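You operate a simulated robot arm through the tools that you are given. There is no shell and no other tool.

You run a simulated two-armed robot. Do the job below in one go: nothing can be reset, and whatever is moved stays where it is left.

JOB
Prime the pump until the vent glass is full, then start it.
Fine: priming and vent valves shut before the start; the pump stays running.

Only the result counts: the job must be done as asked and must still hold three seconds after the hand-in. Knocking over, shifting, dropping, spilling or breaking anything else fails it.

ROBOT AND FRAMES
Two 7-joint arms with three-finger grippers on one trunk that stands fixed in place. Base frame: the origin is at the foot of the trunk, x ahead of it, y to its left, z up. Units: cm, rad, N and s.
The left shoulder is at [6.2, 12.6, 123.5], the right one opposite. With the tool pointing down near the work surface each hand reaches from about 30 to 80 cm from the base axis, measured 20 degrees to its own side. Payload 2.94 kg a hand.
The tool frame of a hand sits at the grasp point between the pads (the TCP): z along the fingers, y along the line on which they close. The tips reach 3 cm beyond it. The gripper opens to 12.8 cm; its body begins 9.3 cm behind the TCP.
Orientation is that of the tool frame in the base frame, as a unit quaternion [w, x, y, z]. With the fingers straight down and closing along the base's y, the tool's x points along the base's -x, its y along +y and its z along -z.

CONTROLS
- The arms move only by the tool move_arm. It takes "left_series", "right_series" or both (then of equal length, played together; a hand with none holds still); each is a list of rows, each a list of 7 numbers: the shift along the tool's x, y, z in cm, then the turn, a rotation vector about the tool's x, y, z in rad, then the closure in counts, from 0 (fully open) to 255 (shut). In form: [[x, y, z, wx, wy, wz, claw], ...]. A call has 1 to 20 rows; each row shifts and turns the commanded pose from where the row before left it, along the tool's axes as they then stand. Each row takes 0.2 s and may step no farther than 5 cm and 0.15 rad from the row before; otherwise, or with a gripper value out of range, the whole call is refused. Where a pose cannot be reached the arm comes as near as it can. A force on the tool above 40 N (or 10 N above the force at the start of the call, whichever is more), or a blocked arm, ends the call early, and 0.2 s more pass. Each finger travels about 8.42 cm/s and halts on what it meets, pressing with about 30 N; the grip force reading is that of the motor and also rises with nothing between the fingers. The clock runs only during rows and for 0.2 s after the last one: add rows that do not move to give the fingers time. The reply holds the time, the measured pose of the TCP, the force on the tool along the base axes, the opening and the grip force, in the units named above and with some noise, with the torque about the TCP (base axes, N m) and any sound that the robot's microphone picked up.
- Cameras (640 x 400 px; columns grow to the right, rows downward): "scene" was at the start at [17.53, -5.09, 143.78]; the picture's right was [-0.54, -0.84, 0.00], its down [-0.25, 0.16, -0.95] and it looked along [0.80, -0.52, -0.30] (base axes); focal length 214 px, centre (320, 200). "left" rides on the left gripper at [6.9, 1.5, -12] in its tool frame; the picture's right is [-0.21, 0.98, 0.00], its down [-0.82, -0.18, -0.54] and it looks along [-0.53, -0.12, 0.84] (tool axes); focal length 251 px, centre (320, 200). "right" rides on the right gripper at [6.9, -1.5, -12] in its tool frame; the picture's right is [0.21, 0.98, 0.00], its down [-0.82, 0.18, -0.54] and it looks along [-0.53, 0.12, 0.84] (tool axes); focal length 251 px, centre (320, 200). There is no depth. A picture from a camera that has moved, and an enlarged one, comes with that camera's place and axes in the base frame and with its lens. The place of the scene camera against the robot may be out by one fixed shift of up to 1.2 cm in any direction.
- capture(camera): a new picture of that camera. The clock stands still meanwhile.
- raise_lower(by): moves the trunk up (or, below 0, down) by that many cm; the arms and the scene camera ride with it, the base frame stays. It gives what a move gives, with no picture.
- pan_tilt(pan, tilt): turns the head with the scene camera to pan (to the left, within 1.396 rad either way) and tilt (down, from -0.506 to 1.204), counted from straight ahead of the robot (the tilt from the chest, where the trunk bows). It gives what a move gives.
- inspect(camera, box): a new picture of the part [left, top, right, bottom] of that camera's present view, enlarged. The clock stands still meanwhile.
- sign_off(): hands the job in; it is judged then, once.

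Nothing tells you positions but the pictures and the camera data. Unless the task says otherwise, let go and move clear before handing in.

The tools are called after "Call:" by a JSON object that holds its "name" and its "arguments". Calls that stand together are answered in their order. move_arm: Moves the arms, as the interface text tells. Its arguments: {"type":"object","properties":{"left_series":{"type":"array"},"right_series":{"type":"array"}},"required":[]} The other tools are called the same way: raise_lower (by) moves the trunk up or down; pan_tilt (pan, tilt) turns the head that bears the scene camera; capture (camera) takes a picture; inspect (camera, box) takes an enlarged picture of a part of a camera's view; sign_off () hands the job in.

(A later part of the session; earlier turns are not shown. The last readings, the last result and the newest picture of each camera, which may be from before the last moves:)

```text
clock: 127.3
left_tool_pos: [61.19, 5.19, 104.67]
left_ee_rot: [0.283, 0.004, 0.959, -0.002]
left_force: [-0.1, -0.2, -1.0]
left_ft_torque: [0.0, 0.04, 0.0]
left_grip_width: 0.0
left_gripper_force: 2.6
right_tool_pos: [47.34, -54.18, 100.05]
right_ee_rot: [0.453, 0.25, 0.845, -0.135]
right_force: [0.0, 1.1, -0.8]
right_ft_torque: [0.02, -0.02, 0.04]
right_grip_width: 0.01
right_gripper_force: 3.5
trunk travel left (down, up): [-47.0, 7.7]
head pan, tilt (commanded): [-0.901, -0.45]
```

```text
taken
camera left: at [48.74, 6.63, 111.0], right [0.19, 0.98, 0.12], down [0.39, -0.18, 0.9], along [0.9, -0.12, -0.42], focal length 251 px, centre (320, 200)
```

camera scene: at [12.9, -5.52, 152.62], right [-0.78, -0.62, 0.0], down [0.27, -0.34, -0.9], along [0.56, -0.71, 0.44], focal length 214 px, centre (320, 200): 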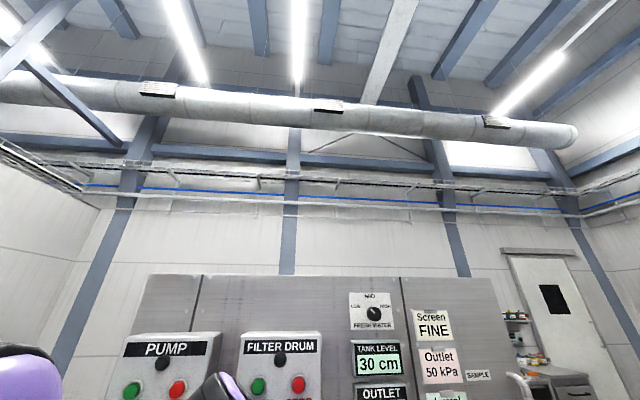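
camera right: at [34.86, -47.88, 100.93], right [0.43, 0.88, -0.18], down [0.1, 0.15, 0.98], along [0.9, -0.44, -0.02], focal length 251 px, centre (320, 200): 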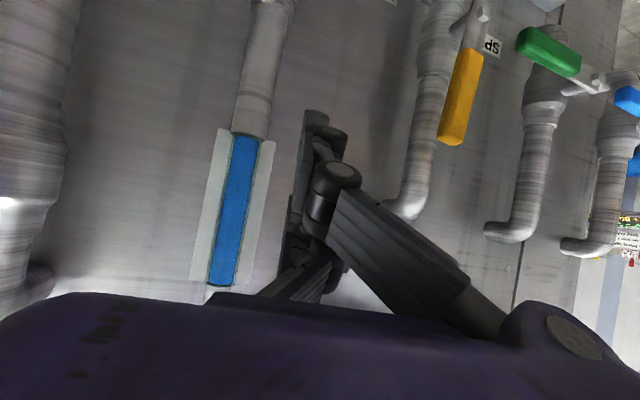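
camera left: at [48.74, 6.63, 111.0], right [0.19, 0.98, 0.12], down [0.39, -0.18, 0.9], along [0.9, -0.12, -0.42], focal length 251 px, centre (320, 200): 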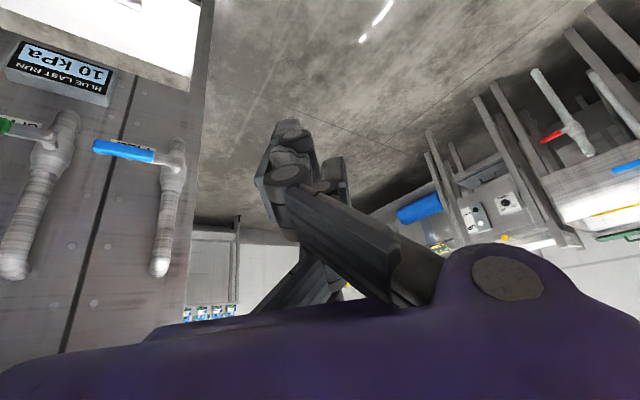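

The left arm is free and relaxed again. I'll yaw it right to watch the levers as before, and bring the head back down for a scene view.

Call:
{"name": "move_arm", "arguments": {"left_series": [[0, 0, 0, 0.0795, 0, 0.1212, 255], [0, 0, 0, 0.0795, 0, 0.1212, 255], [0, 0, 0, 0.0795, 0, 0.1212, 255], [0, 0, 0, 0.0795, 0, 0.1212, 255], [0, 0, 0, 0.0795, 0, 0.1212, 255], [0, 0, 0, 0.0795, 0, 0.1212, 255], [0, 0, 0, 0, 0, 0, 255]]}}

Call:
{"name": "pan_tilt", "arguments": {"pan": -0.574, "tilt": 0.4}}

Call:
{"name": "capture", "arguments": {"camera": "left"}}

Call:
{"name": "capture", "arguments": {"camera": "scene"}}

```text
clock: 128.9
left_tool_pos: [61.24, 5.16, 104.48]
left_ee_rot: [0.256, 0.406, 0.868, -0.124]
left_force: [0.0, 0.1, 0.3]
left_ft_torque: [0.03, 0.02, 0.02]
left_grip_width: 0.01
left_gripper_force: 3.0
right_tool_pos: [47.41, -54.17, 100.1]
right_ee_rot: [0.454, 0.249, 0.844, -0.136]
right_force: [-0.1, -0.4, -0.5]
right_ft_torque: [0.03, -0.04, 0.0]
right_grip_width: 0.0
right_gripper_force: 2.9
trunk travel left (down, up): [-47.0, 7.7]
head pan, tilt (commanded): [-0.901, -0.45]
```

```text
clock: 130.1
left_tool_pos: [61.23, 5.16, 104.38]
left_ee_rot: [0.256, 0.406, 0.868, -0.124]
left_force: [0.4, 0.1, 0.0]
left_ft_torque: [-0.02, 0.05, -0.01]
left_grip_width: 0.0
left_gripper_force: 2.8
right_tool_pos: [47.28, -54.14, 100.1]
right_ee_rot: [0.454, 0.249, 0.845, -0.137]
right_force: [-0.1, 0.6, -0.4]
right_ft_torque: [0.01, -0.04, 0.0]
right_grip_width: 0.0
right_gripper_force: 2.9
trunk travel left (down, up): [-47.0, 7.7]
head pan, tilt (commanded): [-0.574, 0.4]
```

```text
taken
camera left: at [54.43, 15.45, 110.75], right [0.87, 0.49, 0.11], down [0.12, -0.41, 0.9], along [0.48, -0.77, -0.41], focal length 251 px, centre (320, 200)
```

left: 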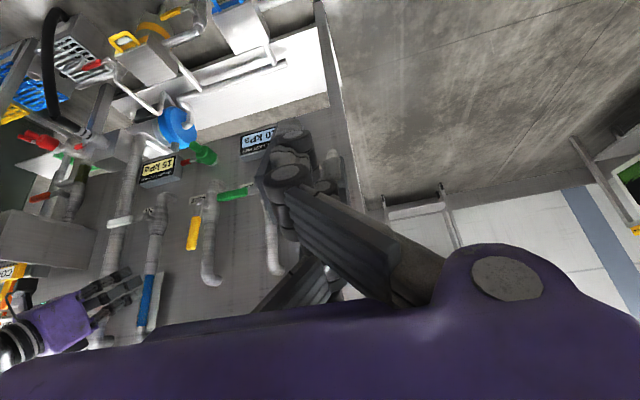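

```text
taken
camera scene: at [16.31, -5.05, 145.26], right [-0.54, -0.84, 0.0], down [-0.33, 0.21, -0.92], along [0.77, -0.5, -0.39], focal length 214 px, centre (320, 200)
```

scene: 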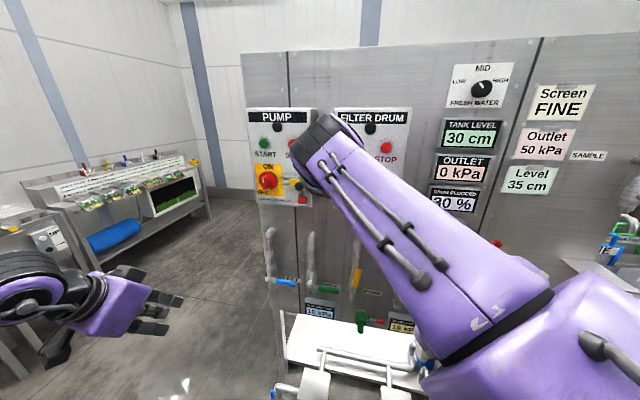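

Both views are good now: PRIME up, VENT shut, glass full, and the right arm has its elbow up and inward with the left arm clear. I'll lower the right hand and then move it left in front of PRIME.

Call:
{"name": "move_arm", "arguments": {"right_series": [[2.6, 0, 0.9, 0, 0, 0, 255], [2.6, 0, 0.9, 0, 0, 0, 255], [2.6, 0, 0.9, 0, 0, 0, 255], [0, 0, 0, 0, 0, 0, 255]]}}

Call:
{"name": "move_arm", "arguments": {"right_series": [[0, 2.6, 0, 0, 0, 0, 255], [0, 2.6, 0, 0, 0, 0, 255], [0, 2.6, 0, 0, 0, 0, 255], [0, 0, 0, 0, 0, 0, 255]]}}

Call:
{"name": "capture", "arguments": {"camera": "left"}}

Call:
{"name": "capture", "arguments": {"camera": "scene"}}

```text
clock: 131.1
left_tool_pos: [61.23, 5.22, 104.42]
left_ee_rot: [0.257, 0.406, 0.868, -0.124]
left_force: [-0.3, 0.5, -0.9]
left_ft_torque: [0.0, 0.0, -0.01]
left_grip_width: 0.02
left_gripper_force: 3.1
right_tool_pos: [44.84, -56.65, 96.13]
right_ee_rot: [0.451, 0.247, 0.848, -0.131]
right_force: [0.2, 0.8, -0.5]
right_ft_torque: [-0.01, 0.01, -0.01]
right_grip_width: 0.0
right_gripper_force: 2.9
right hand out of reach, approached as far as the arm can: row 1, 2, 3
trunk travel left (down, up): [-47.0, 7.7]
head pan, tilt (commanded): [-0.574, 0.4]
```

```text
clock: 132.1
left_tool_pos: [61.22, 5.21, 104.37]
left_ee_rot: [0.256, 0.407, 0.868, -0.124]
left_force: [0.6, 0.7, 0.5]
left_ft_torque: [0.02, -0.01, 0.02]
left_grip_width: 0.0
left_gripper_force: 3.5
right_tool_pos: [48.32, -53.55, 99.82]
right_ee_rot: [0.452, 0.247, 0.847, -0.131]
right_force: [-0.6, 0.0, 0.3]
right_ft_torque: [-0.01, 0.03, 0.01]
right_grip_width: 0.0
right_gripper_force: 2.8
right hand out of reach, approached as far as the arm can: row 1, 2, 3
trunk travel left (down, up): [-47.0, 7.7]
head pan, tilt (commanded): [-0.574, 0.4]
```

```text
taken
camera left: at [54.44, 15.42, 110.75], right [0.87, 0.49, 0.11], down [0.12, -0.41, 0.9], along [0.48, -0.77, -0.42], focal length 251 px, centre (320, 200)
```

left: 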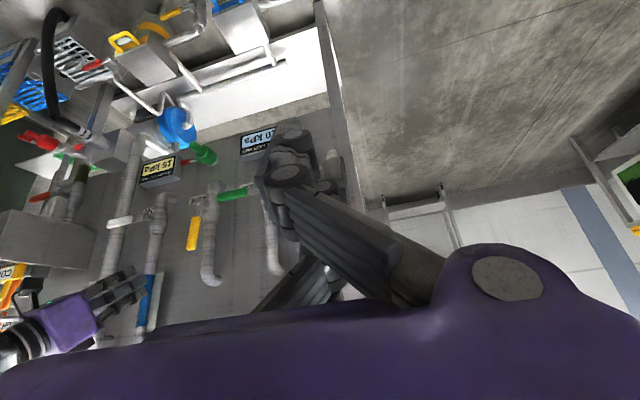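

```text
taken
camera scene: at [16.32, -5.1, 145.25], right [-0.54, -0.84, 0.0], down [-0.33, 0.21, -0.92], along [0.77, -0.5, -0.39], focal length 214 px, centre (320, 200)
```

scene: 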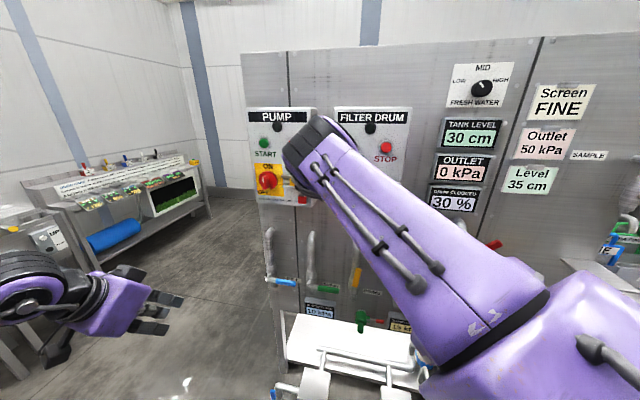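

At this trunk height the right wrist won't go left of PRIME, but with the trunk low it worked nearly there before (reaching r=10 easily). So I'll lift both hands in the free space, then step the trunk down again.

Call:
{"name": "move_arm", "arguments": {"left_series": [[-2.27, 0, -3.48, 0, 0, 0, 255], [-2.27, 0, -3.48, 0, 0, 0, 255], [-2.27, 0, -3.48, 0, 0, 0, 255], [-2.27, 0, -3.48, 0, 0, 0, 255], [-2.27, 0, -3.48, 0, 0, 0, 255], [-2.27, 0, -3.48, 0, 0, 0, 255], [0, 0, 0, 0, 0, 0, 255]], "right_series": [[-1.48, 0, -2.0, 0, 0, 0, 255], [-1.48, 0, -2.0, 0, 0, 0, 255], [-1.48, 0, -2.0, 0, 0, 0, 255], [-1.48, 0, -2.0, 0, 0, 0, 255], [-1.48, 0, -2.0, 0, 0, 0, 255], [-1.48, 0, -2.0, 0, 0, 0, 255], [0, 0, 0, 0, 0, 0, 255]]}}

Call:
{"name": "capture", "arguments": {"camera": "scene"}}

Call:
{"name": "capture", "arguments": {"camera": "right"}}

```text
clock: 133.7
left_tool_pos: [61.15, 5.09, 129.27]
left_ee_rot: [0.256, 0.407, 0.868, -0.125]
left_force: [0.5, 0.1, 0.4]
left_ft_torque: [0.0, -0.01, 0.0]
left_grip_width: 0.0
left_gripper_force: 2.9
right_tool_pos: [44.05, -50.76, 113.88]
right_ee_rot: [0.453, 0.249, 0.845, -0.136]
right_force: [0.1, 0.0, -1.0]
right_ft_torque: [0.02, 0.02, -0.01]
right_grip_width: 0.02
right_gripper_force: 2.5
trunk travel left (down, up): [-47.0, 7.7]
head pan, tilt (commanded): [-0.574, 0.4]
```

```text
taken
camera scene: at [16.39, -5.07, 145.23], right [-0.54, -0.84, 0.0], down [-0.33, 0.21, -0.92], along [0.77, -0.5, -0.39], focal length 214 px, centre (320, 200)
```

scene: 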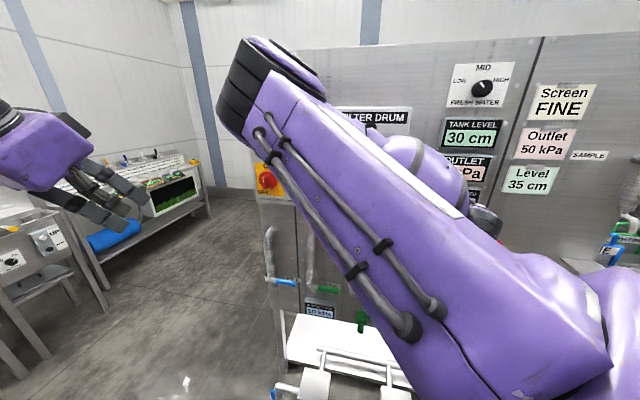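

```text
taken
camera right: at [31.59, -44.62, 114.72], right [0.43, 0.88, -0.18], down [0.1, 0.15, 0.98], along [0.9, -0.44, -0.02], focal length 251 px, centre (320, 200)
```

right: 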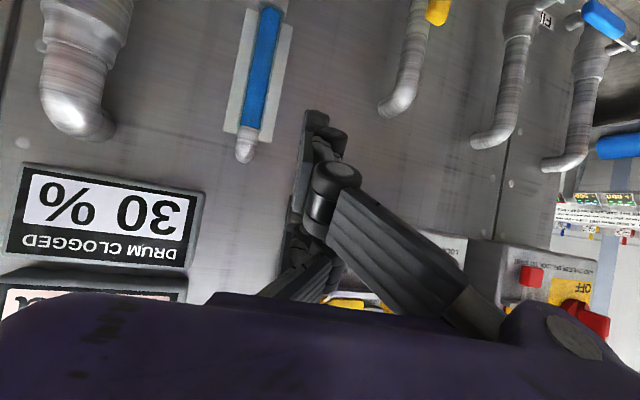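

Both hands lifted without trouble. Now I'll lower the trunk 22 cm, which brings the right hand to z≈92 with the shoulder lower relative to it.

Call:
{"name": "raise_lower", "arguments": {"by": -22}}

Call:
{"name": "capture", "arguments": {"camera": "scene"}}

Call:
{"name": "capture", "arguments": {"camera": "right"}}

Call:
{"name": "capture", "arguments": {"camera": "left"}}

```text
clock: 136.1
left_tool_pos: [61.4, 5.23, 107.49]
left_ee_rot: [0.257, 0.407, 0.868, -0.124]
left_force: [-0.2, 0.9, 0.9]
left_ft_torque: [0.04, -0.03, -0.02]
left_grip_width: 0.0
left_gripper_force: 3.3
right_tool_pos: [44.73, -50.72, 87.82]
right_ee_rot: [0.395, 0.239, 0.875, -0.149]
right_force: [0.2, -0.8, -0.1]
right_ft_torque: [0.03, 0.03, 0.03]
right_grip_width: 0.0
right_gripper_force: 3.4
trunk travel left (down, up): [-25.0, 29.7]
head pan, tilt (commanded): [-0.574, 0.4]
```

```text
taken
camera scene: at [23.28, -5.06, 122.32], right [-0.54, -0.84, 0.0], down [-0.33, 0.21, -0.92], along [0.77, -0.5, -0.39], focal length 214 px, centre (320, 200)
```

scene: 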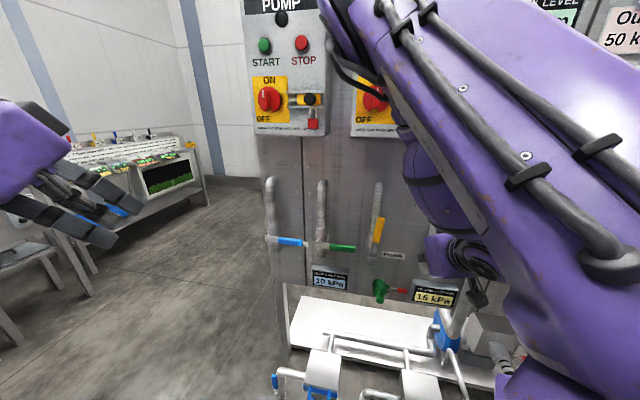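

```text
taken
camera right: at [32.53, -44.6, 90.42], right [0.4, 0.89, -0.23], down [0.23, 0.15, 0.96], along [0.89, -0.44, -0.15], focal length 251 px, centre (320, 200)
```

right: 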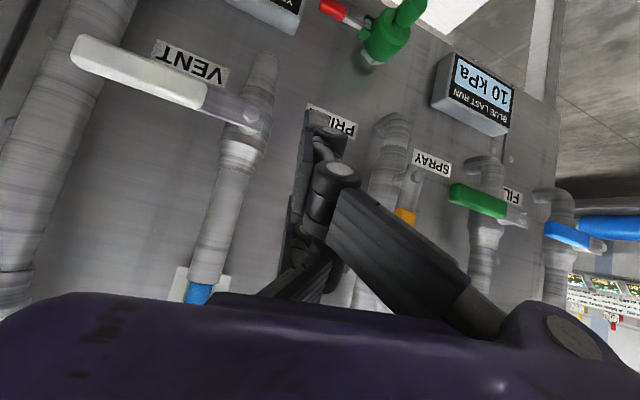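

```text
taken
camera left: at [54.5, 15.56, 113.76], right [0.87, 0.49, 0.11], down [0.12, -0.41, 0.9], along [0.49, -0.77, -0.41], focal length 251 px, centre (320, 200)
```

left: 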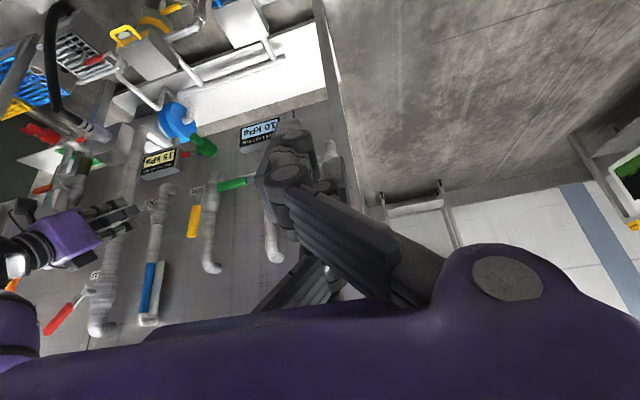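

Good: the hand is at z≈88, r≈18, and the left camera still watches well. I'll raise the hand again and lower the trunk another 15 cm to reach the arrangement that worked earlier.

Call:
{"name": "move_arm", "arguments": {"right_series": [[-2.5, 0, -2.1, 0, 0, 0, 255], [-2.5, 0, -2.1, 0, 0, 0, 255], [-2.5, 0, -2.1, 0, 0, 0, 255], [-2.5, 0, -2.1, 0, 0, 0, 255], [-2.5, 0, -2.1, 0, 0, 0, 255], [0, 0, 0, 0, 0, 0, 255]]}}

Call:
{"name": "raise_lower", "arguments": {"by": -15}}

Call:
{"name": "capture", "arguments": {"camera": "right"}}

Call:
{"name": "capture", "arguments": {"camera": "left"}}

```text
clock: 137.4
left_tool_pos: [61.32, 5.24, 107.3]
left_ee_rot: [0.257, 0.406, 0.869, -0.124]
left_force: [0.3, 0.6, -0.9]
left_ft_torque: [0.04, 0.01, 0.02]
left_grip_width: 0.0
left_gripper_force: 3.3
right_tool_pos: [44.68, -50.72, 87.9]
right_ee_rot: [0.393, 0.239, 0.875, -0.15]
right_force: [0.4, -0.7, 0.1]
right_ft_torque: [0.0, 0.02, 0.02]
right_grip_width: 0.0
right_gripper_force: 2.5
right hand out of reach, approached as far as the arm can: row 1, 2, 3, 4, 5
trunk travel left (down, up): [-25.0, 29.7]
head pan, tilt (commanded): [-0.574, 0.4]
```

```text
clock: 139.2
left_tool_pos: [61.28, 5.18, 92.41]
left_ee_rot: [0.258, 0.406, 0.868, -0.124]
left_force: [-0.2, 1.0, -0.3]
left_ft_torque: [-0.01, -0.01, -0.03]
left_grip_width: 0.0
left_gripper_force: 3.1
right_tool_pos: [46.56, -50.57, 67.01]
right_ee_rot: [0.333, 0.228, 0.9, -0.163]
right_force: [0.8, -0.2, 0.0]
right_ft_torque: [0.0, 0.01, 0.0]
right_grip_width: 0.01
right_gripper_force: 3.0
trunk travel left (down, up): [-10.0, 44.7]
head pan, tilt (commanded): [-0.574, 0.4]
```

```text
taken
camera right: at [34.86, -44.59, 71.16], right [0.36, 0.89, -0.28], down [0.36, 0.14, 0.92], along [0.86, -0.44, -0.27], focal length 251 px, centre (320, 200)
```

right: 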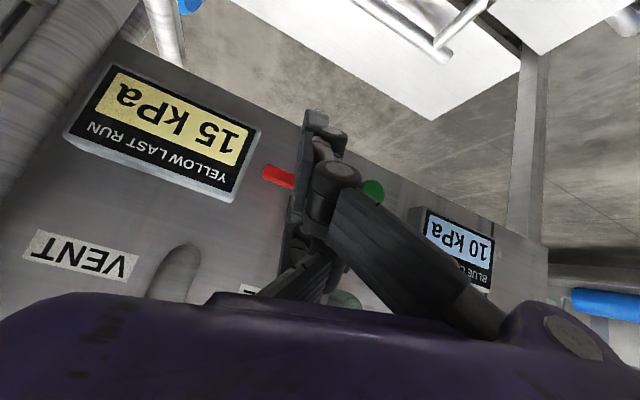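

```text
taken
camera left: at [54.5, 15.57, 98.76], right [0.87, 0.49, 0.11], down [0.12, -0.41, 0.9], along [0.49, -0.77, -0.41], focal length 251 px, centre (320, 200)
```

left: 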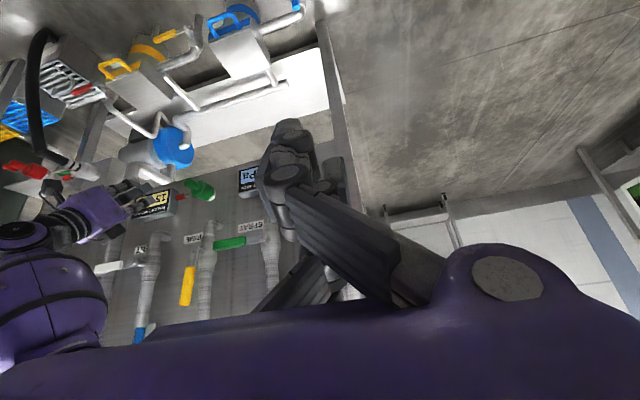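

The hand rode down to z≈67 in front of the tap, touching nothing. I'll lift it straight up to about z=85 now that the shoulder is lower.

Call:
{"name": "move_arm", "arguments": {"right_series": [[-2.05, 0, -2.2, 0, 0, 0, 255], [-2.05, 0, -2.2, 0, 0, 0, 255], [-2.05, 0, -2.2, 0, 0, 0, 255], [-2.05, 0, -2.2, 0, 0, 0, 255], [-2.05, 0, -2.2, 0, 0, 0, 255], [0, 0, 0, 0, 0, 0, 255]]}}

Call:
{"name": "capture", "arguments": {"camera": "right"}}

Call:
{"name": "capture", "arguments": {"camera": "scene"}}

```text
clock: 140.6
left_tool_pos: [61.37, 5.3, 92.23]
left_ee_rot: [0.256, 0.406, 0.868, -0.124]
left_force: [-0.2, 0.1, -0.7]
left_ft_torque: [0.01, 0.02, 0.05]
left_grip_width: 0.01
left_gripper_force: 2.9
right_tool_pos: [46.64, -50.8, 66.92]
right_ee_rot: [0.332, 0.227, 0.901, -0.162]
right_force: [0.2, -0.1, -0.6]
right_ft_torque: [0.06, 0.0, 0.01]
right_grip_width: 0.0
right_gripper_force: 3.5
right hand out of reach, approached as far as the arm can: row 1, 2, 3, 4, 5
trunk travel left (down, up): [-10.0, 44.7]
head pan, tilt (commanded): [-0.574, 0.4]
```

```text
taken
camera right: at [34.88, -44.59, 71.13], right [0.36, 0.89, -0.28], down [0.37, 0.14, 0.92], along [0.86, -0.44, -0.27], focal length 251 px, centre (320, 200)
```

right: 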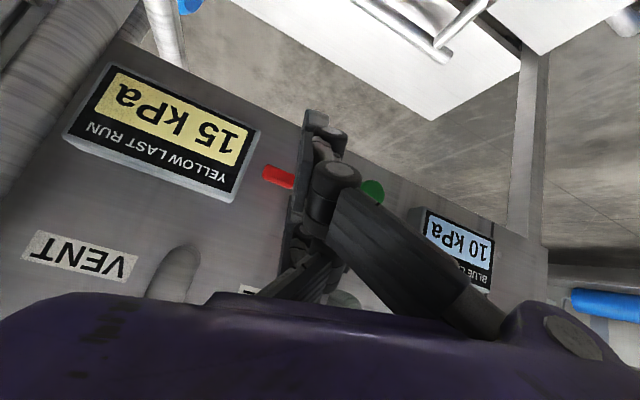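

```text
taken
camera scene: at [29.0, -5.05, 105.23], right [-0.54, -0.84, 0.0], down [-0.33, 0.21, -0.92], along [0.77, -0.5, -0.39], focal length 214 px, centre (320, 200)
```

scene: 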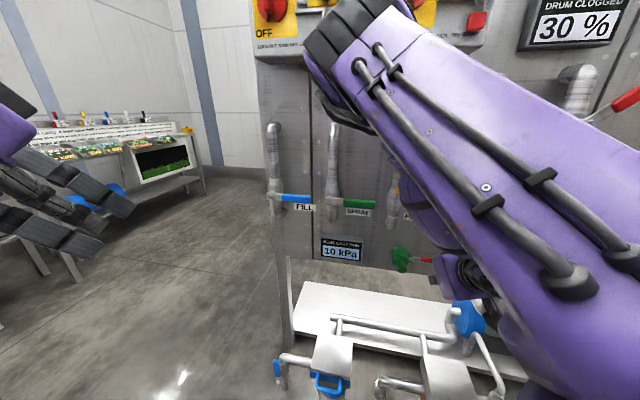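

The wrist is again exactly at its closest distance to the shoulder. Going forward a little as I rise should clear that; the tap is still 4 cm beyond the fingertips.

Call:
{"name": "move_arm", "arguments": {"right_series": [[-2.2, 0, -0.3, 0, 0, 0, 255], [-2.2, 0, -0.3, 0, 0, 0, 255], [-2.2, 0, -0.6, 0, 0, 0, 255], [-1.7, 0, -1.8, 0, 0, 0, 255], [-1.7, 0, -1.8, 0, 0, 0, 255], [0, 0, 0, 0, 0, 0, 255]]}}

Call:
{"name": "capture", "arguments": {"camera": "right"}}

```text
clock: 142.0
left_tool_pos: [61.24, 5.24, 92.46]
left_ee_rot: [0.256, 0.407, 0.868, -0.125]
left_force: [-0.1, 0.0, -0.3]
left_ft_torque: [-0.01, 0.02, -0.03]
left_grip_width: 0.01
left_gripper_force: 2.9
right_tool_pos: [51.05, -51.64, 77.09]
right_ee_rot: [0.333, 0.227, 0.9, -0.163]
right_force: [0.4, 0.3, -0.3]
right_ft_torque: [-0.03, 0.03, 0.02]
right_grip_width: 0.0
right_gripper_force: 2.8
trunk travel left (down, up): [-10.0, 44.7]
head pan, tilt (commanded): [-0.574, 0.4]
```

```text
taken
camera right: at [39.27, -45.53, 81.45], right [0.36, 0.89, -0.28], down [0.37, 0.14, 0.92], along [0.86, -0.44, -0.27], focal length 251 px, centre (320, 200)
```

right: 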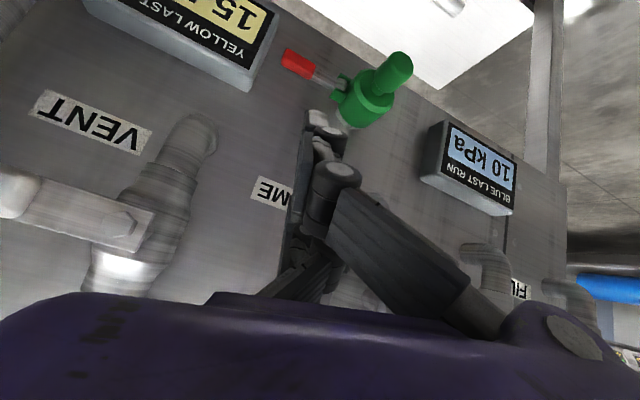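

Free again: TCP at f≈71, r≈15.5, z≈77. I'll rise straight up to z≈100, above the PRIME lever's tip.

Call:
{"name": "move_arm", "arguments": {"right_series": [[-2.62, 0, -2.8, 0, 0, 0, 255], [-2.62, 0, -2.8, 0, 0, 0, 255], [-2.62, 0, -2.8, 0, 0, 0, 255], [-2.62, 0, -2.8, 0, 0, 0, 255], [-2.62, 0, -2.8, 0, 0, 0, 255], [-2.62, 0, -2.8, 0, 0, 0, 255], [0, 0, 0, 0, 0, 0, 255]]}}

Call:
{"name": "capture", "arguments": {"camera": "right"}}

Call:
{"name": "capture", "arguments": {"camera": "left"}}

```text
clock: 143.6
left_tool_pos: [61.3, 5.2, 92.3]
left_ee_rot: [0.256, 0.406, 0.868, -0.125]
left_force: [-0.5, 0.1, -0.3]
left_ft_torque: [-0.03, 0.0, -0.02]
left_grip_width: 0.01
left_gripper_force: 3.5
right_tool_pos: [52.68, -48.66, 99.92]
right_ee_rot: [0.331, 0.228, 0.901, -0.163]
right_force: [0.1, -0.4, -0.3]
right_ft_torque: [-0.01, -0.01, -0.02]
right_grip_width: 0.0
right_gripper_force: 2.6
trunk travel left (down, up): [-10.0, 44.7]
head pan, tilt (commanded): [-0.574, 0.4]
```

```text
taken
camera right: at [40.98, -42.63, 104.19], right [0.36, 0.89, -0.28], down [0.37, 0.14, 0.92], along [0.86, -0.44, -0.27], focal length 251 px, centre (320, 200)
```

right: 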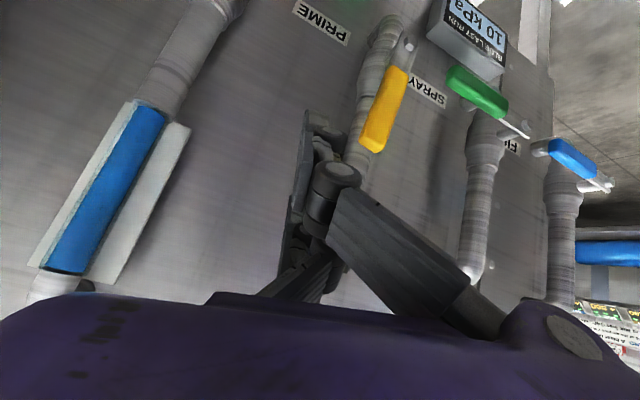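

```text
taken
camera left: at [54.57, 15.56, 98.68], right [0.87, 0.49, 0.11], down [0.12, -0.41, 0.9], along [0.48, -0.77, -0.41], focal length 251 px, centre (320, 200)
```

left: 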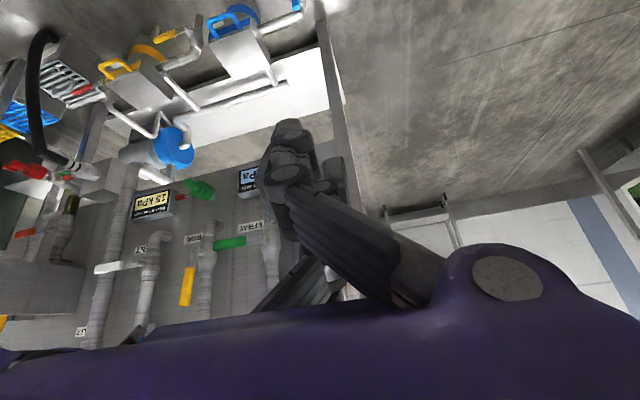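

Good clearance. I'll level the hand somewhat and cross left above and in front of the lever.

Call:
{"name": "move_arm", "arguments": {"right_series": [[-0.7, 0, -0.7, 0, -0.13, 0, 255], [0, 0, 0, 0, -0.13, 0, 255], [-0.3, 2.4, -0.2, 0, 0, 0, 255], [-0.3, 2.4, -0.2, 0, 0, 0, 255], [-0.3, 2.4, -0.2, 0, 0, 0, 255], [-0.3, 2.0, -0.2, 0, 0, 0, 255], [0, 0, 0, 0, 0, 0, 255]]}}

Call:
{"name": "capture", "arguments": {"camera": "right"}}

Call:
{"name": "capture", "arguments": {"camera": "left"}}

Call:
{"name": "capture", "arguments": {"camera": "scene"}}

```text
clock: 145.2
left_tool_pos: [61.25, 5.46, 92.27]
left_ee_rot: [0.256, 0.407, 0.868, -0.124]
left_force: [0.4, 0.0, -0.2]
left_ft_torque: [0.02, -0.02, 0.02]
left_grip_width: 0.0
left_gripper_force: 3.0
right_tool_pos: [57.47, -40.79, 101.07]
right_ee_rot: [0.447, 0.204, 0.85, -0.19]
right_force: [-0.6, 0.2, -0.6]
right_ft_torque: [0.0, -0.01, 0.01]
right_grip_width: 0.0
right_gripper_force: 2.9
trunk travel left (down, up): [-10.0, 44.7]
head pan, tilt (commanded): [-0.574, 0.4]
```

```text
taken
camera right: at [45.03, -34.8, 101.93], right [0.4, 0.86, -0.32], down [0.15, 0.28, 0.95], along [0.91, -0.42, -0.02], focal length 251 px, centre (320, 200)
```

right: 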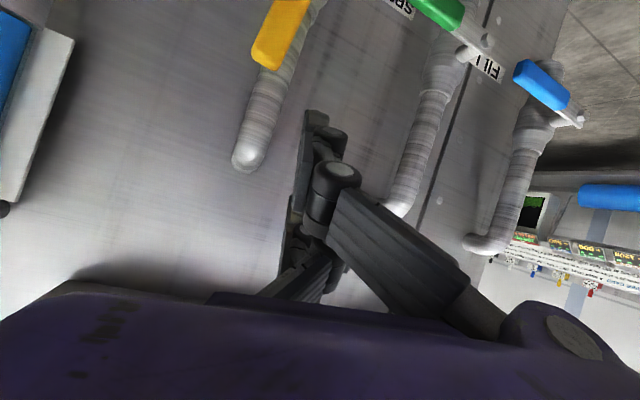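

```text
taken
camera left: at [54.55, 15.56, 98.7], right [0.87, 0.49, 0.11], down [0.12, -0.41, 0.9], along [0.48, -0.77, -0.41], focal length 251 px, centre (320, 200)
```

left: 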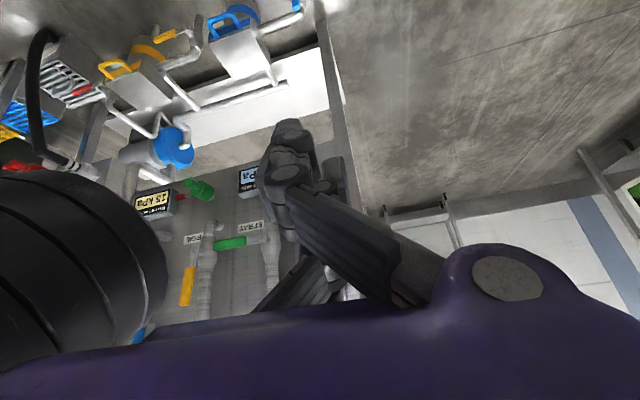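

```text
taken
camera scene: at [28.99, -5.05, 105.23], right [-0.54, -0.84, 0.0], down [-0.33, 0.21, -0.92], along [0.77, -0.5, -0.39], focal length 214 px, centre (320, 200)
```

scene: 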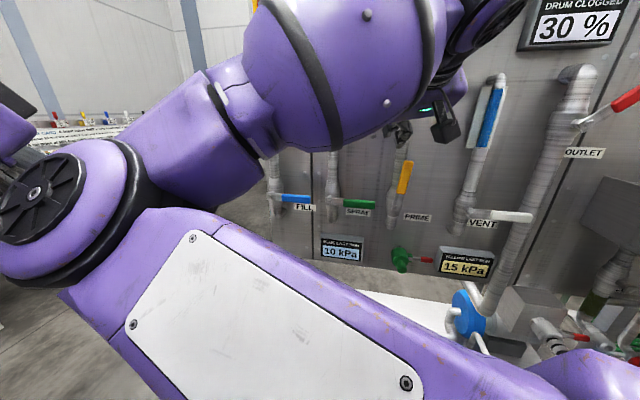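

The right hand is now to the left of the PRIME lever (r≈3), above it, with everything in reach. I'll descend and go forward so the fingers lie beside the lever.

Call:
{"name": "move_arm", "arguments": {"right_series": [[2.19, 0.44, 2.72, 0, 0, 0, 255], [2.19, 0.44, 2.72, 0, 0, 0, 255], [2.19, 0.44, 2.72, 0, 0, 0, 255], [0, 0, 0, 0, 0, 0, 255]]}}

Call:
{"name": "capture", "arguments": {"camera": "right"}}

Call:
{"name": "inspect", "arguments": {"camera": "scene", "box": [320, 60, 560, 260]}}

```text
clock: 146.2
left_tool_pos: [61.38, 5.25, 92.37]
left_ee_rot: [0.257, 0.406, 0.868, -0.124]
left_force: [-1.1, 0.5, -0.3]
left_ft_torque: [0.0, 0.02, -0.01]
left_grip_width: 0.0
left_gripper_force: 3.1
right_tool_pos: [60.45, -42.63, 91.1]
right_ee_rot: [0.445, 0.205, 0.85, -0.192]
right_force: [0.2, -0.5, -0.1]
right_ft_torque: [0.0, -0.01, -0.03]
right_grip_width: 0.0
right_gripper_force: 3.2
trunk travel left (down, up): [-10.0, 44.7]
head pan, tilt (commanded): [-0.574, 0.4]
```

```text
taken
camera right: at [47.91, -36.6, 91.85], right [0.4, 0.86, -0.32], down [0.15, 0.28, 0.95], along [0.91, -0.42, -0.02], focal length 251 px, centre (320, 200)
```

right: 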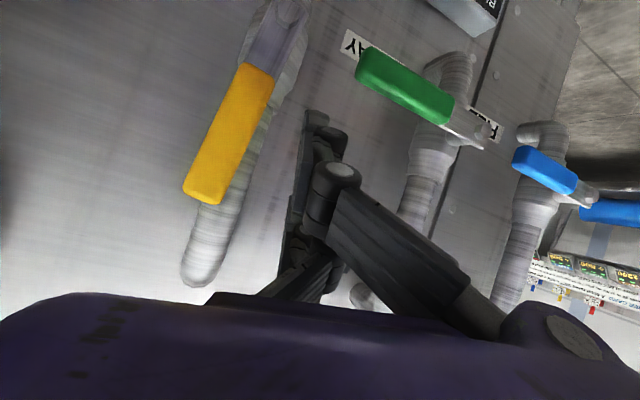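

```text
2.00 times, centred on (440, 160) of scene
camera zoom: at [28.98, -5.05, 105.24], right [-0.54, -0.84, 0.0], down [-0.33, 0.21, -0.92], along [0.77, -0.5, -0.39], focal length 429 px, centre (80, 280)
```

zoom: 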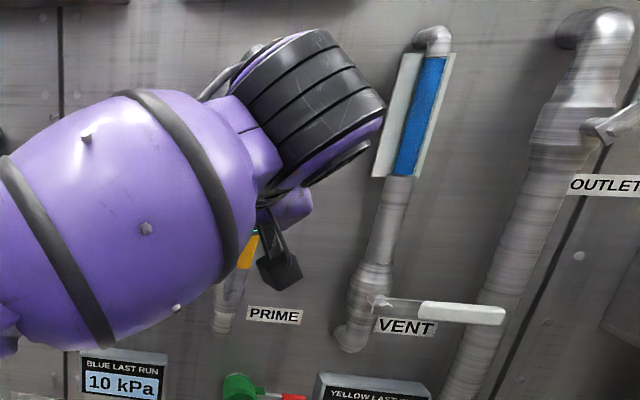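

The fingers are beside the lever on its left at the right depth. I'll push right in small steps.

Call:
{"name": "move_arm", "arguments": {"right_series": [[0.17, -1.29, 0.07, 0, 0, 0, 255], [0.17, -1.29, 0.07, 0, 0, 0, 255], [0.17, -1.29, 0.07, 0, 0, 0, 255], [0.17, -1.29, 0.07, 0, 0, 0, 255], [0, 0, 0, 0, 0, 0, 255]]}}

Call:
{"name": "capture", "arguments": {"camera": "right"}}

Call:
{"name": "inspect", "arguments": {"camera": "scene", "box": [320, 60, 560, 260]}}

```text
clock: 147.6
left_tool_pos: [61.26, 5.49, 92.44]
left_ee_rot: [0.258, 0.406, 0.868, -0.125]
left_force: [0.6, 0.8, -0.4]
left_ft_torque: [-0.02, 0.0, 0.01]
left_grip_width: 0.0
left_gripper_force: 2.3
right_tool_pos: [57.4, -46.87, 91.03]
right_ee_rot: [0.446, 0.207, 0.85, -0.188]
right_force: [-11.0, 15.0, 3.2]
right_ft_torque: [0.44, 0.08, -0.25]
right_grip_width: 0.01
right_gripper_force: 3.2
trunk travel left (down, up): [-10.0, 44.7]
head pan, tilt (commanded): [-0.574, 0.4]
stopped in row 5 (right hand): the force on the tool passed its limit at 41 N (the readings are from after the stop); the commanded pose is now the measured one
```

```text
taken
camera right: at [44.86, -40.86, 91.97], right [0.4, 0.86, -0.31], down [0.15, 0.27, 0.95], along [0.91, -0.42, -0.02], focal length 251 px, centre (320, 200)
```

right: 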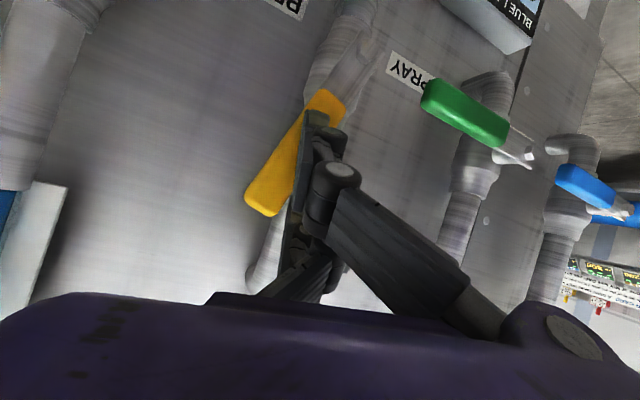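

```text
2.00 times, centred on (440, 160) of scene
camera zoom: at [28.83, -4.91, 105.29], right [-0.54, -0.84, 0.0], down [-0.33, 0.21, -0.92], along [0.77, -0.5, -0.39], focal length 429 px, centre (80, 280)
```

zoom: 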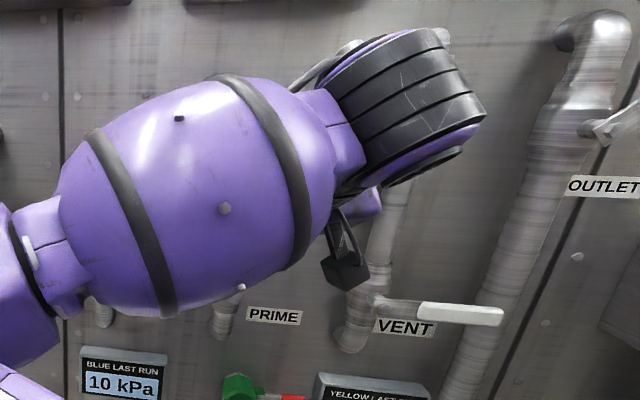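

The lever moved about 15° before the lower finger again caught its front face. As with VENT, I'll back off, level the hand a bit more, come in deeper and a little higher, and push again.

Call:
{"name": "move_arm", "arguments": {"right_series": [[1.26, 2.56, -2.67, 0, 0, 0, 255], [-3.13, 1.0, -1.93, 0, 0, 0, 255], [0, 0, 0, 0, -0.105, 0, 255], [0, 0, 0, 0, -0.105, 0, 255], [-0.63, 0, 1.74, 0, 0, 0, 255], [-0.63, 0, 1.74, 0, 0, 0, 255], [0, 0, 0, 0, 0, 0, 255]]}}

Call:
{"name": "capture", "arguments": {"camera": "right"}}

Call:
{"name": "inspect", "arguments": {"camera": "left", "box": [100, 120, 320, 340]}}

```text
clock: 149.2
left_tool_pos: [61.24, 5.22, 92.37]
left_ee_rot: [0.257, 0.407, 0.868, -0.124]
left_force: [-0.3, 0.0, 0.1]
left_ft_torque: [-0.03, 0.01, 0.01]
left_grip_width: 0.0
left_gripper_force: 3.1
right_tool_pos: [60.44, -43.88, 94.58]
right_ee_rot: [0.532, 0.184, 0.8, -0.209]
right_force: [1.1, 0.3, 0.7]
right_ft_torque: [0.0, -0.01, 0.01]
right_grip_width: 0.01
right_gripper_force: 2.9
right hand out of reach, approached as far as the arm can: row 4
trunk travel left (down, up): [-10.0, 44.7]
head pan, tilt (commanded): [-0.574, 0.4]
```

```text
taken
camera right: at [47.77, -38.35, 92.43], right [0.43, 0.84, -0.33], down [-0.02, 0.38, 0.92], along [0.9, -0.39, 0.18], focal length 251 px, centre (320, 200)
```

right: 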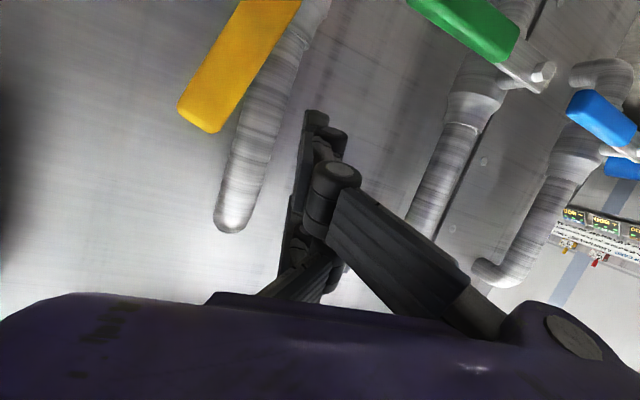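

```text
1.82 times, centred on (210, 230) of left
camera zoom: at [54.53, 15.54, 98.71], right [0.87, 0.49, 0.11], down [0.12, -0.41, 0.9], along [0.48, -0.77, -0.41], focal length 457 px, centre (520, 146)
```

zoom: 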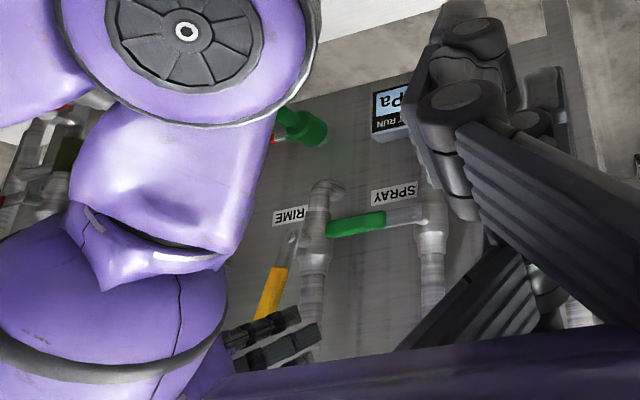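

The fingers are now beside the upper half of the lever, deep enough. I'll push right and gradually down along its arc.

Call:
{"name": "move_arm", "arguments": {"right_series": [[0.21, -1.49, 0.03, 0, 0, 0, 255], [0.21, -1.49, 0.03, 0, 0, 0, 255], [0.21, -1.49, 0.03, 0, 0, 0, 255], [0.92, -1.78, 0.28, 0, 0, 0, 255], [1.22, -1.94, 0.4, 0, 0, 0, 255]]}}

Call:
{"name": "capture", "arguments": {"camera": "right"}}

Call:
{"name": "inspect", "arguments": {"camera": "left", "box": [100, 120, 320, 340]}}

```text
clock: 150.4
left_tool_pos: [61.38, 5.32, 92.35]
left_ee_rot: [0.256, 0.407, 0.868, -0.124]
left_force: [-0.9, 0.2, -0.2]
left_ft_torque: [0.01, 0.01, 0.01]
left_grip_width: 0.0
left_gripper_force: 3.4
right_tool_pos: [55.78, -51.08, 92.73]
right_ee_rot: [0.531, 0.185, 0.8, -0.209]
right_force: [0.4, 0.7, 0.4]
right_ft_torque: [0.01, 0.05, 0.02]
right_grip_width: 0.0
right_gripper_force: 3.2
trunk travel left (down, up): [-10.0, 44.7]
head pan, tilt (commanded): [-0.574, 0.4]
```

```text
taken
camera right: at [43.14, -45.45, 90.72], right [0.43, 0.84, -0.33], down [-0.02, 0.38, 0.92], along [0.9, -0.39, 0.18], focal length 251 px, centre (320, 200)
```

right: 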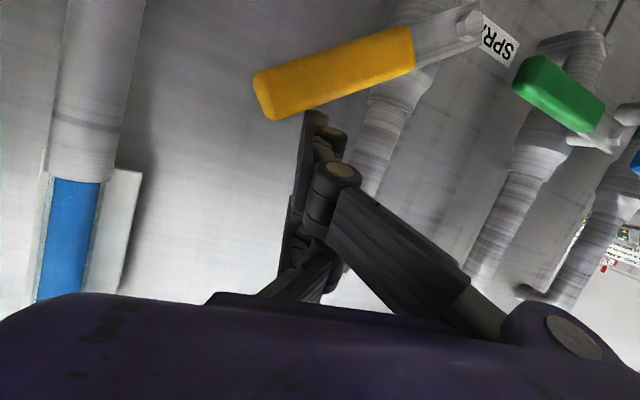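

```text
1.82 times, centred on (210, 230) of left
camera zoom: at [54.55, 15.55, 98.7], right [0.87, 0.49, 0.11], down [0.12, -0.41, 0.9], along [0.48, -0.77, -0.41], focal length 457 px, centre (520, 146)
```

zoom: 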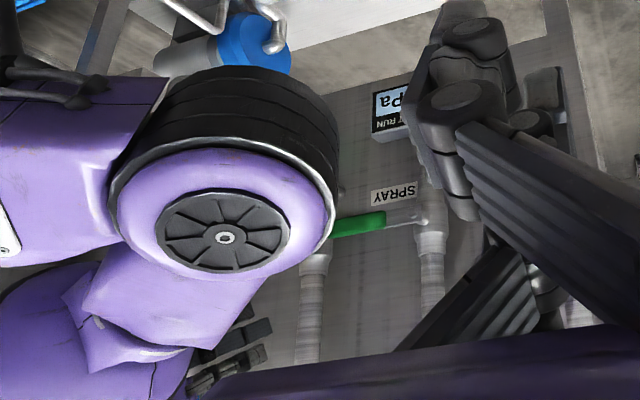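

PRIME's lever swung smoothly down to about 40° with no resistance. I'll continue right and down to bring it to horizontal.

Call:
{"name": "move_arm", "arguments": {"right_series": [[1.55, -1.59, 0.53, 0, 0, 0, 255], [1.94, -1.03, 0.69, 0, 0, 0, 255], [2.06, -0.5, 0.75, 0, 0, 0, 255]]}}

Call:
{"name": "capture", "arguments": {"camera": "right"}}

```text
clock: 151.2
left_tool_pos: [61.33, 5.4, 92.33]
left_ee_rot: [0.256, 0.406, 0.868, -0.124]
left_force: [0.1, -0.1, 0.6]
left_ft_torque: [-0.01, 0.02, -0.03]
left_grip_width: 0.01
left_gripper_force: 2.8
right_tool_pos: [53.51, -54.34, 87.35]
right_ee_rot: [0.531, 0.185, 0.8, -0.21]
right_force: [-1.0, 0.4, -1.2]
right_ft_torque: [0.01, -0.02, 0.0]
right_grip_width: 0.02
right_gripper_force: 3.6
trunk travel left (down, up): [-10.0, 44.7]
head pan, tilt (commanded): [-0.574, 0.4]
```

```text
taken
camera right: at [40.98, -48.81, 85.28], right [0.43, 0.84, -0.33], down [-0.02, 0.38, 0.92], along [0.9, -0.39, 0.18], focal length 251 px, centre (320, 200)
```

right: 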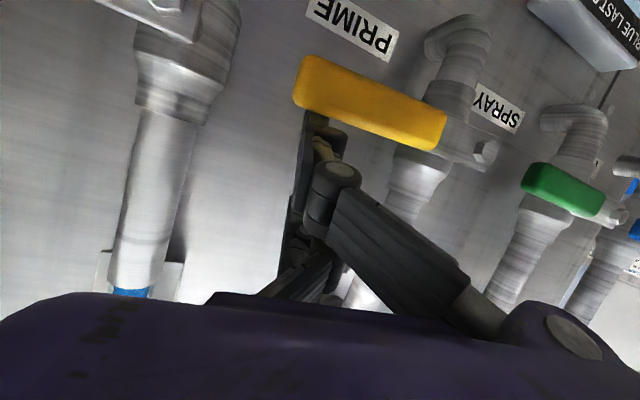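

PRIME is practically horizontal, parallel to SPRAY's shut lever. I'll press it a little further until I feel its stop.

Call:
{"name": "move_arm", "arguments": {"right_series": [[0.56, 0.05, 0.2, 0, 0, 0, 255], [0.56, 0.05, 0.2, 0, 0, 0, 255], [0, 0, 0, 0, 0, 0, 255]]}}

Call:
{"name": "capture", "arguments": {"camera": "right"}}

```text
clock: 152.0
left_tool_pos: [61.25, 5.48, 92.41]
left_ee_rot: [0.258, 0.407, 0.868, -0.125]
left_force: [0.7, -0.6, 0.1]
left_ft_torque: [-0.02, 0.01, 0.03]
left_grip_width: 0.0
left_gripper_force: 3.1
right_tool_pos: [53.56, -54.16, 86.56]
right_ee_rot: [0.535, 0.183, 0.798, -0.211]
right_force: [6.4, -1.4, 23.1]
right_ft_torque: [-0.2, 0.02, 0.06]
right_grip_width: 0.0
right_gripper_force: 3.0
trunk travel left (down, up): [-10.0, 44.7]
head pan, tilt (commanded): [-0.574, 0.4]
```

```text
taken
camera right: at [41.02, -48.71, 84.44], right [0.43, 0.84, -0.34], down [-0.03, 0.39, 0.92], along [0.9, -0.38, 0.19], focal length 251 px, centre (320, 200)
```

right: 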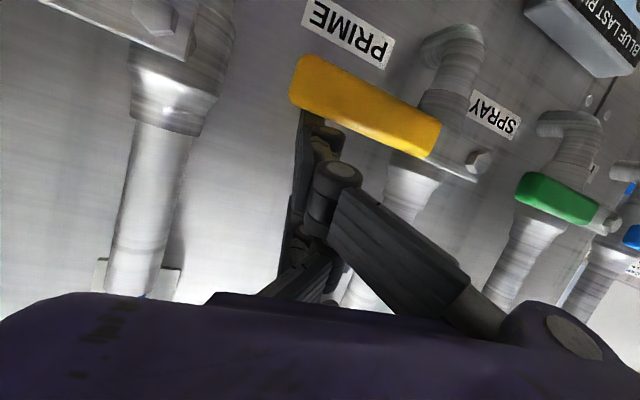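

I feel PRIME's shut stop (23 N). I'll release by rising straight up and then check both valves.

Call:
{"name": "move_arm", "arguments": {"right_series": [[-1.9, -0.28, -0.7, 0, 0, 0, 255], [-1.9, -0.28, -0.7, 0, 0, 0, 255], [-1.9, -0.28, -0.7, 0, 0, 0, 255], [-1.9, -0.28, -0.7, 0, 0, 0, 255], [-1.9, -0.28, -0.7, 0, 0, 0, 255], [-1.9, -0.28, -0.7, 0, 0, 0, 255], [0.4, 0, -1.8, 0, 0, 0, 255], [0, 0, 0, 0, 0, 0, 255]]}}

Call:
{"name": "capture", "arguments": {"camera": "right"}}

Call:
{"name": "capture", "arguments": {"camera": "left"}}

Call:
{"name": "capture", "arguments": {"camera": "scene"}}

```text
clock: 153.8
left_tool_pos: [61.29, 5.35, 92.36]
left_ee_rot: [0.257, 0.407, 0.868, -0.124]
left_force: [0.0, -0.5, -0.5]
left_ft_torque: [0.04, 0.0, -0.03]
left_grip_width: 0.0
left_gripper_force: 3.2
right_tool_pos: [51.99, -53.37, 98.55]
right_ee_rot: [0.531, 0.186, 0.799, -0.21]
right_force: [-1.2, 1.1, 0.0]
right_ft_torque: [-0.01, 0.02, -0.01]
right_grip_width: 0.0
right_gripper_force: 2.7
trunk travel left (down, up): [-10.0, 44.7]
head pan, tilt (commanded): [-0.574, 0.4]
```

```text
taken
camera right: at [39.51, -47.81, 96.61], right [0.43, 0.84, -0.33], down [-0.02, 0.38, 0.93], along [0.9, -0.39, 0.18], focal length 251 px, centre (320, 200)
```

right: 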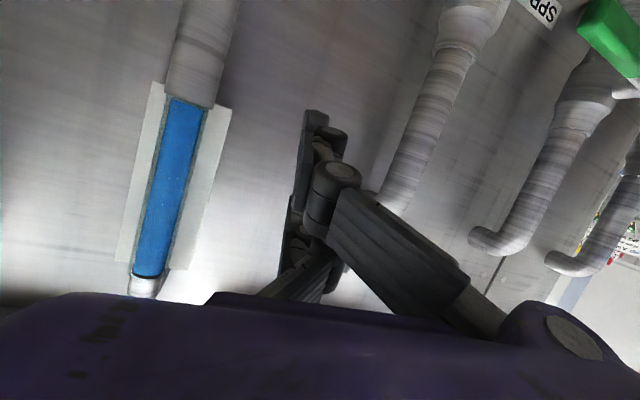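

```text
taken
camera left: at [54.56, 15.56, 98.68], right [0.87, 0.49, 0.11], down [0.12, -0.41, 0.9], along [0.48, -0.77, -0.41], focal length 251 px, centre (320, 200)
```

left: 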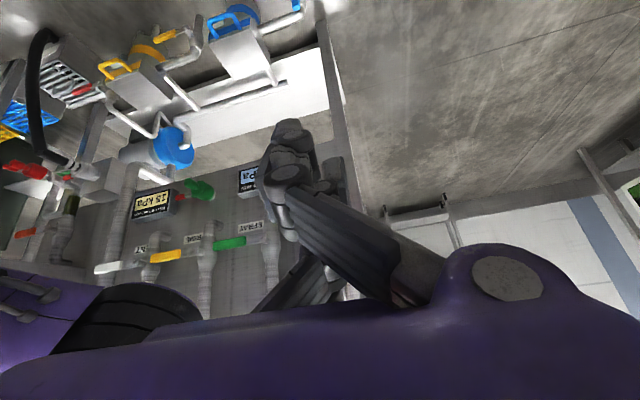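

```text
taken
camera scene: at [29.0, -5.05, 105.22], right [-0.54, -0.84, 0.0], down [-0.33, 0.21, -0.92], along [0.77, -0.5, -0.39], focal length 214 px, centre (320, 200)
```

scene: 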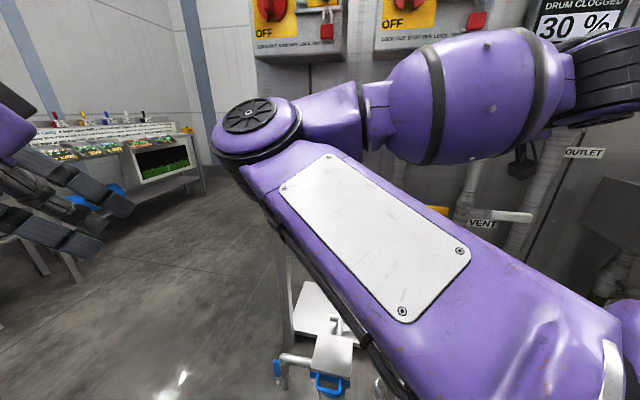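

All three levers (VENT, PRIME, SPRAY) line up crosswise and the glass stays full. I'll enlarge the left view to be sure.

Call:
{"name": "inspect", "arguments": {"camera": "left", "box": [70, 200, 290, 310]}}

Call:
{"name": "inspect", "arguments": {"camera": "scene", "box": [400, 120, 600, 260]}}

```text
2.91 times, centred on (180, 255) of left
camera zoom: at [54.56, 15.56, 98.68], right [0.87, 0.49, 0.11], down [0.12, -0.41, 0.9], along [0.48, -0.77, -0.41], focal length 731 px, centre (727, 40)
```

zoom: 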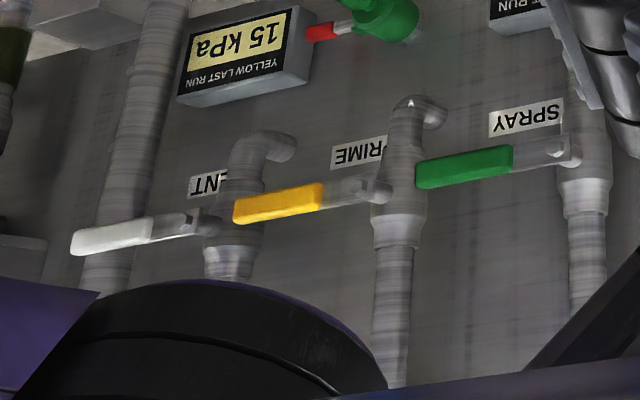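

```text
2.86 times, centred on (500, 190) of scene
camera zoom: at [29.0, -5.05, 105.22], right [-0.54, -0.84, 0.0], down [-0.33, 0.21, -0.92], along [0.77, -0.5, -0.39], focal length 613 px, centre (-194, 229)
```

zoom: 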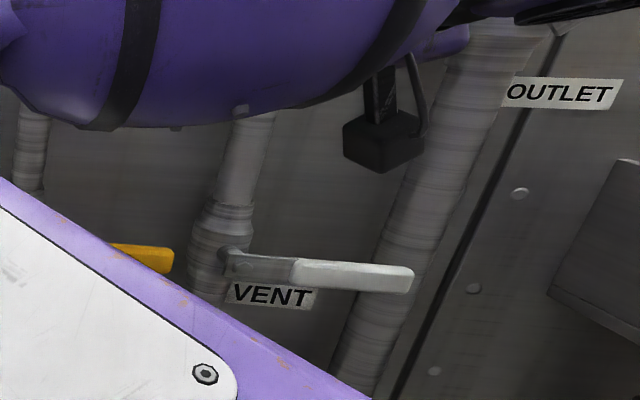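

PRIME, VENT and SPRAY are all exactly crosswise, so both valves are shut with the glass full. Now I'll clear the right arm off to the right and back before raising the trunk to press START with the left hand.

Call:
{"name": "move_arm", "arguments": {"right_series": [[-1.38, -0.78, -3.2, 0, 0, 0, 255], [-1.38, -0.78, -3.2, 0, 0, 0, 255], [0.89, -3.18, -1.1, 0, 0, 0, 255], [0.89, -3.18, -1.1, 0, 0, 0, 255], [0.89, -3.18, -1.1, 0, 0, 0, 255], [0.89, -3.18, -1.1, 0, 0, 0, 255], [0, 0, 0, 0, 0, 0, 255]]}}

Call:
{"name": "capture", "arguments": {"camera": "right"}}

Call:
{"name": "capture", "arguments": {"camera": "scene"}}

```text
clock: 155.4
left_tool_pos: [61.35, 5.18, 92.31]
left_ee_rot: [0.256, 0.407, 0.868, -0.125]
left_force: [-0.2, -0.3, -0.6]
left_ft_torque: [-0.01, 0.01, -0.01]
left_grip_width: 0.0
left_gripper_force: 2.8
right_tool_pos: [35.99, -59.64, 103.42]
right_ee_rot: [0.531, 0.185, 0.799, -0.21]
right_force: [0.5, -0.2, -0.1]
right_ft_torque: [-0.02, 0.02, -0.01]
right_grip_width: 0.0
right_gripper_force: 2.8
trunk travel left (down, up): [-10.0, 44.7]
head pan, tilt (commanded): [-0.574, 0.4]
```

```text
taken
camera right: at [23.38, -54.09, 101.47], right [0.43, 0.84, -0.33], down [-0.02, 0.38, 0.92], along [0.9, -0.39, 0.18], focal length 251 px, centre (320, 200)
```

right: 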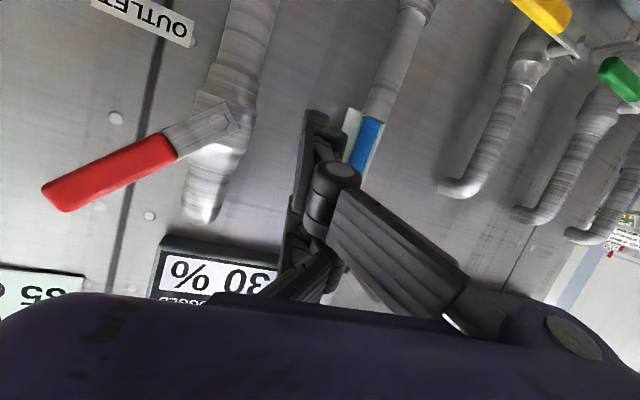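

```text
taken
camera scene: at [29.01, -5.05, 105.22], right [-0.54, -0.84, 0.0], down [-0.33, 0.21, -0.92], along [0.77, -0.5, -0.39], focal length 214 px, centre (320, 200)
```

scene: 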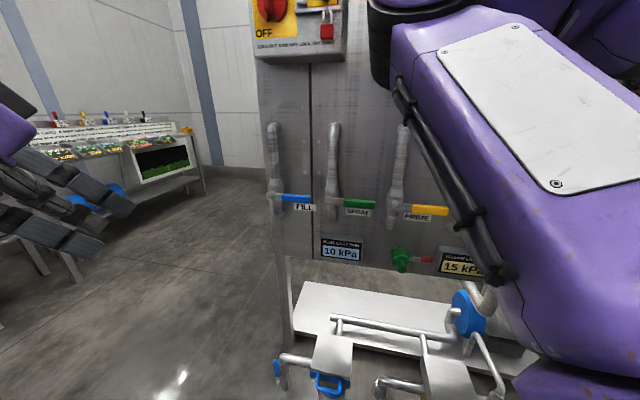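

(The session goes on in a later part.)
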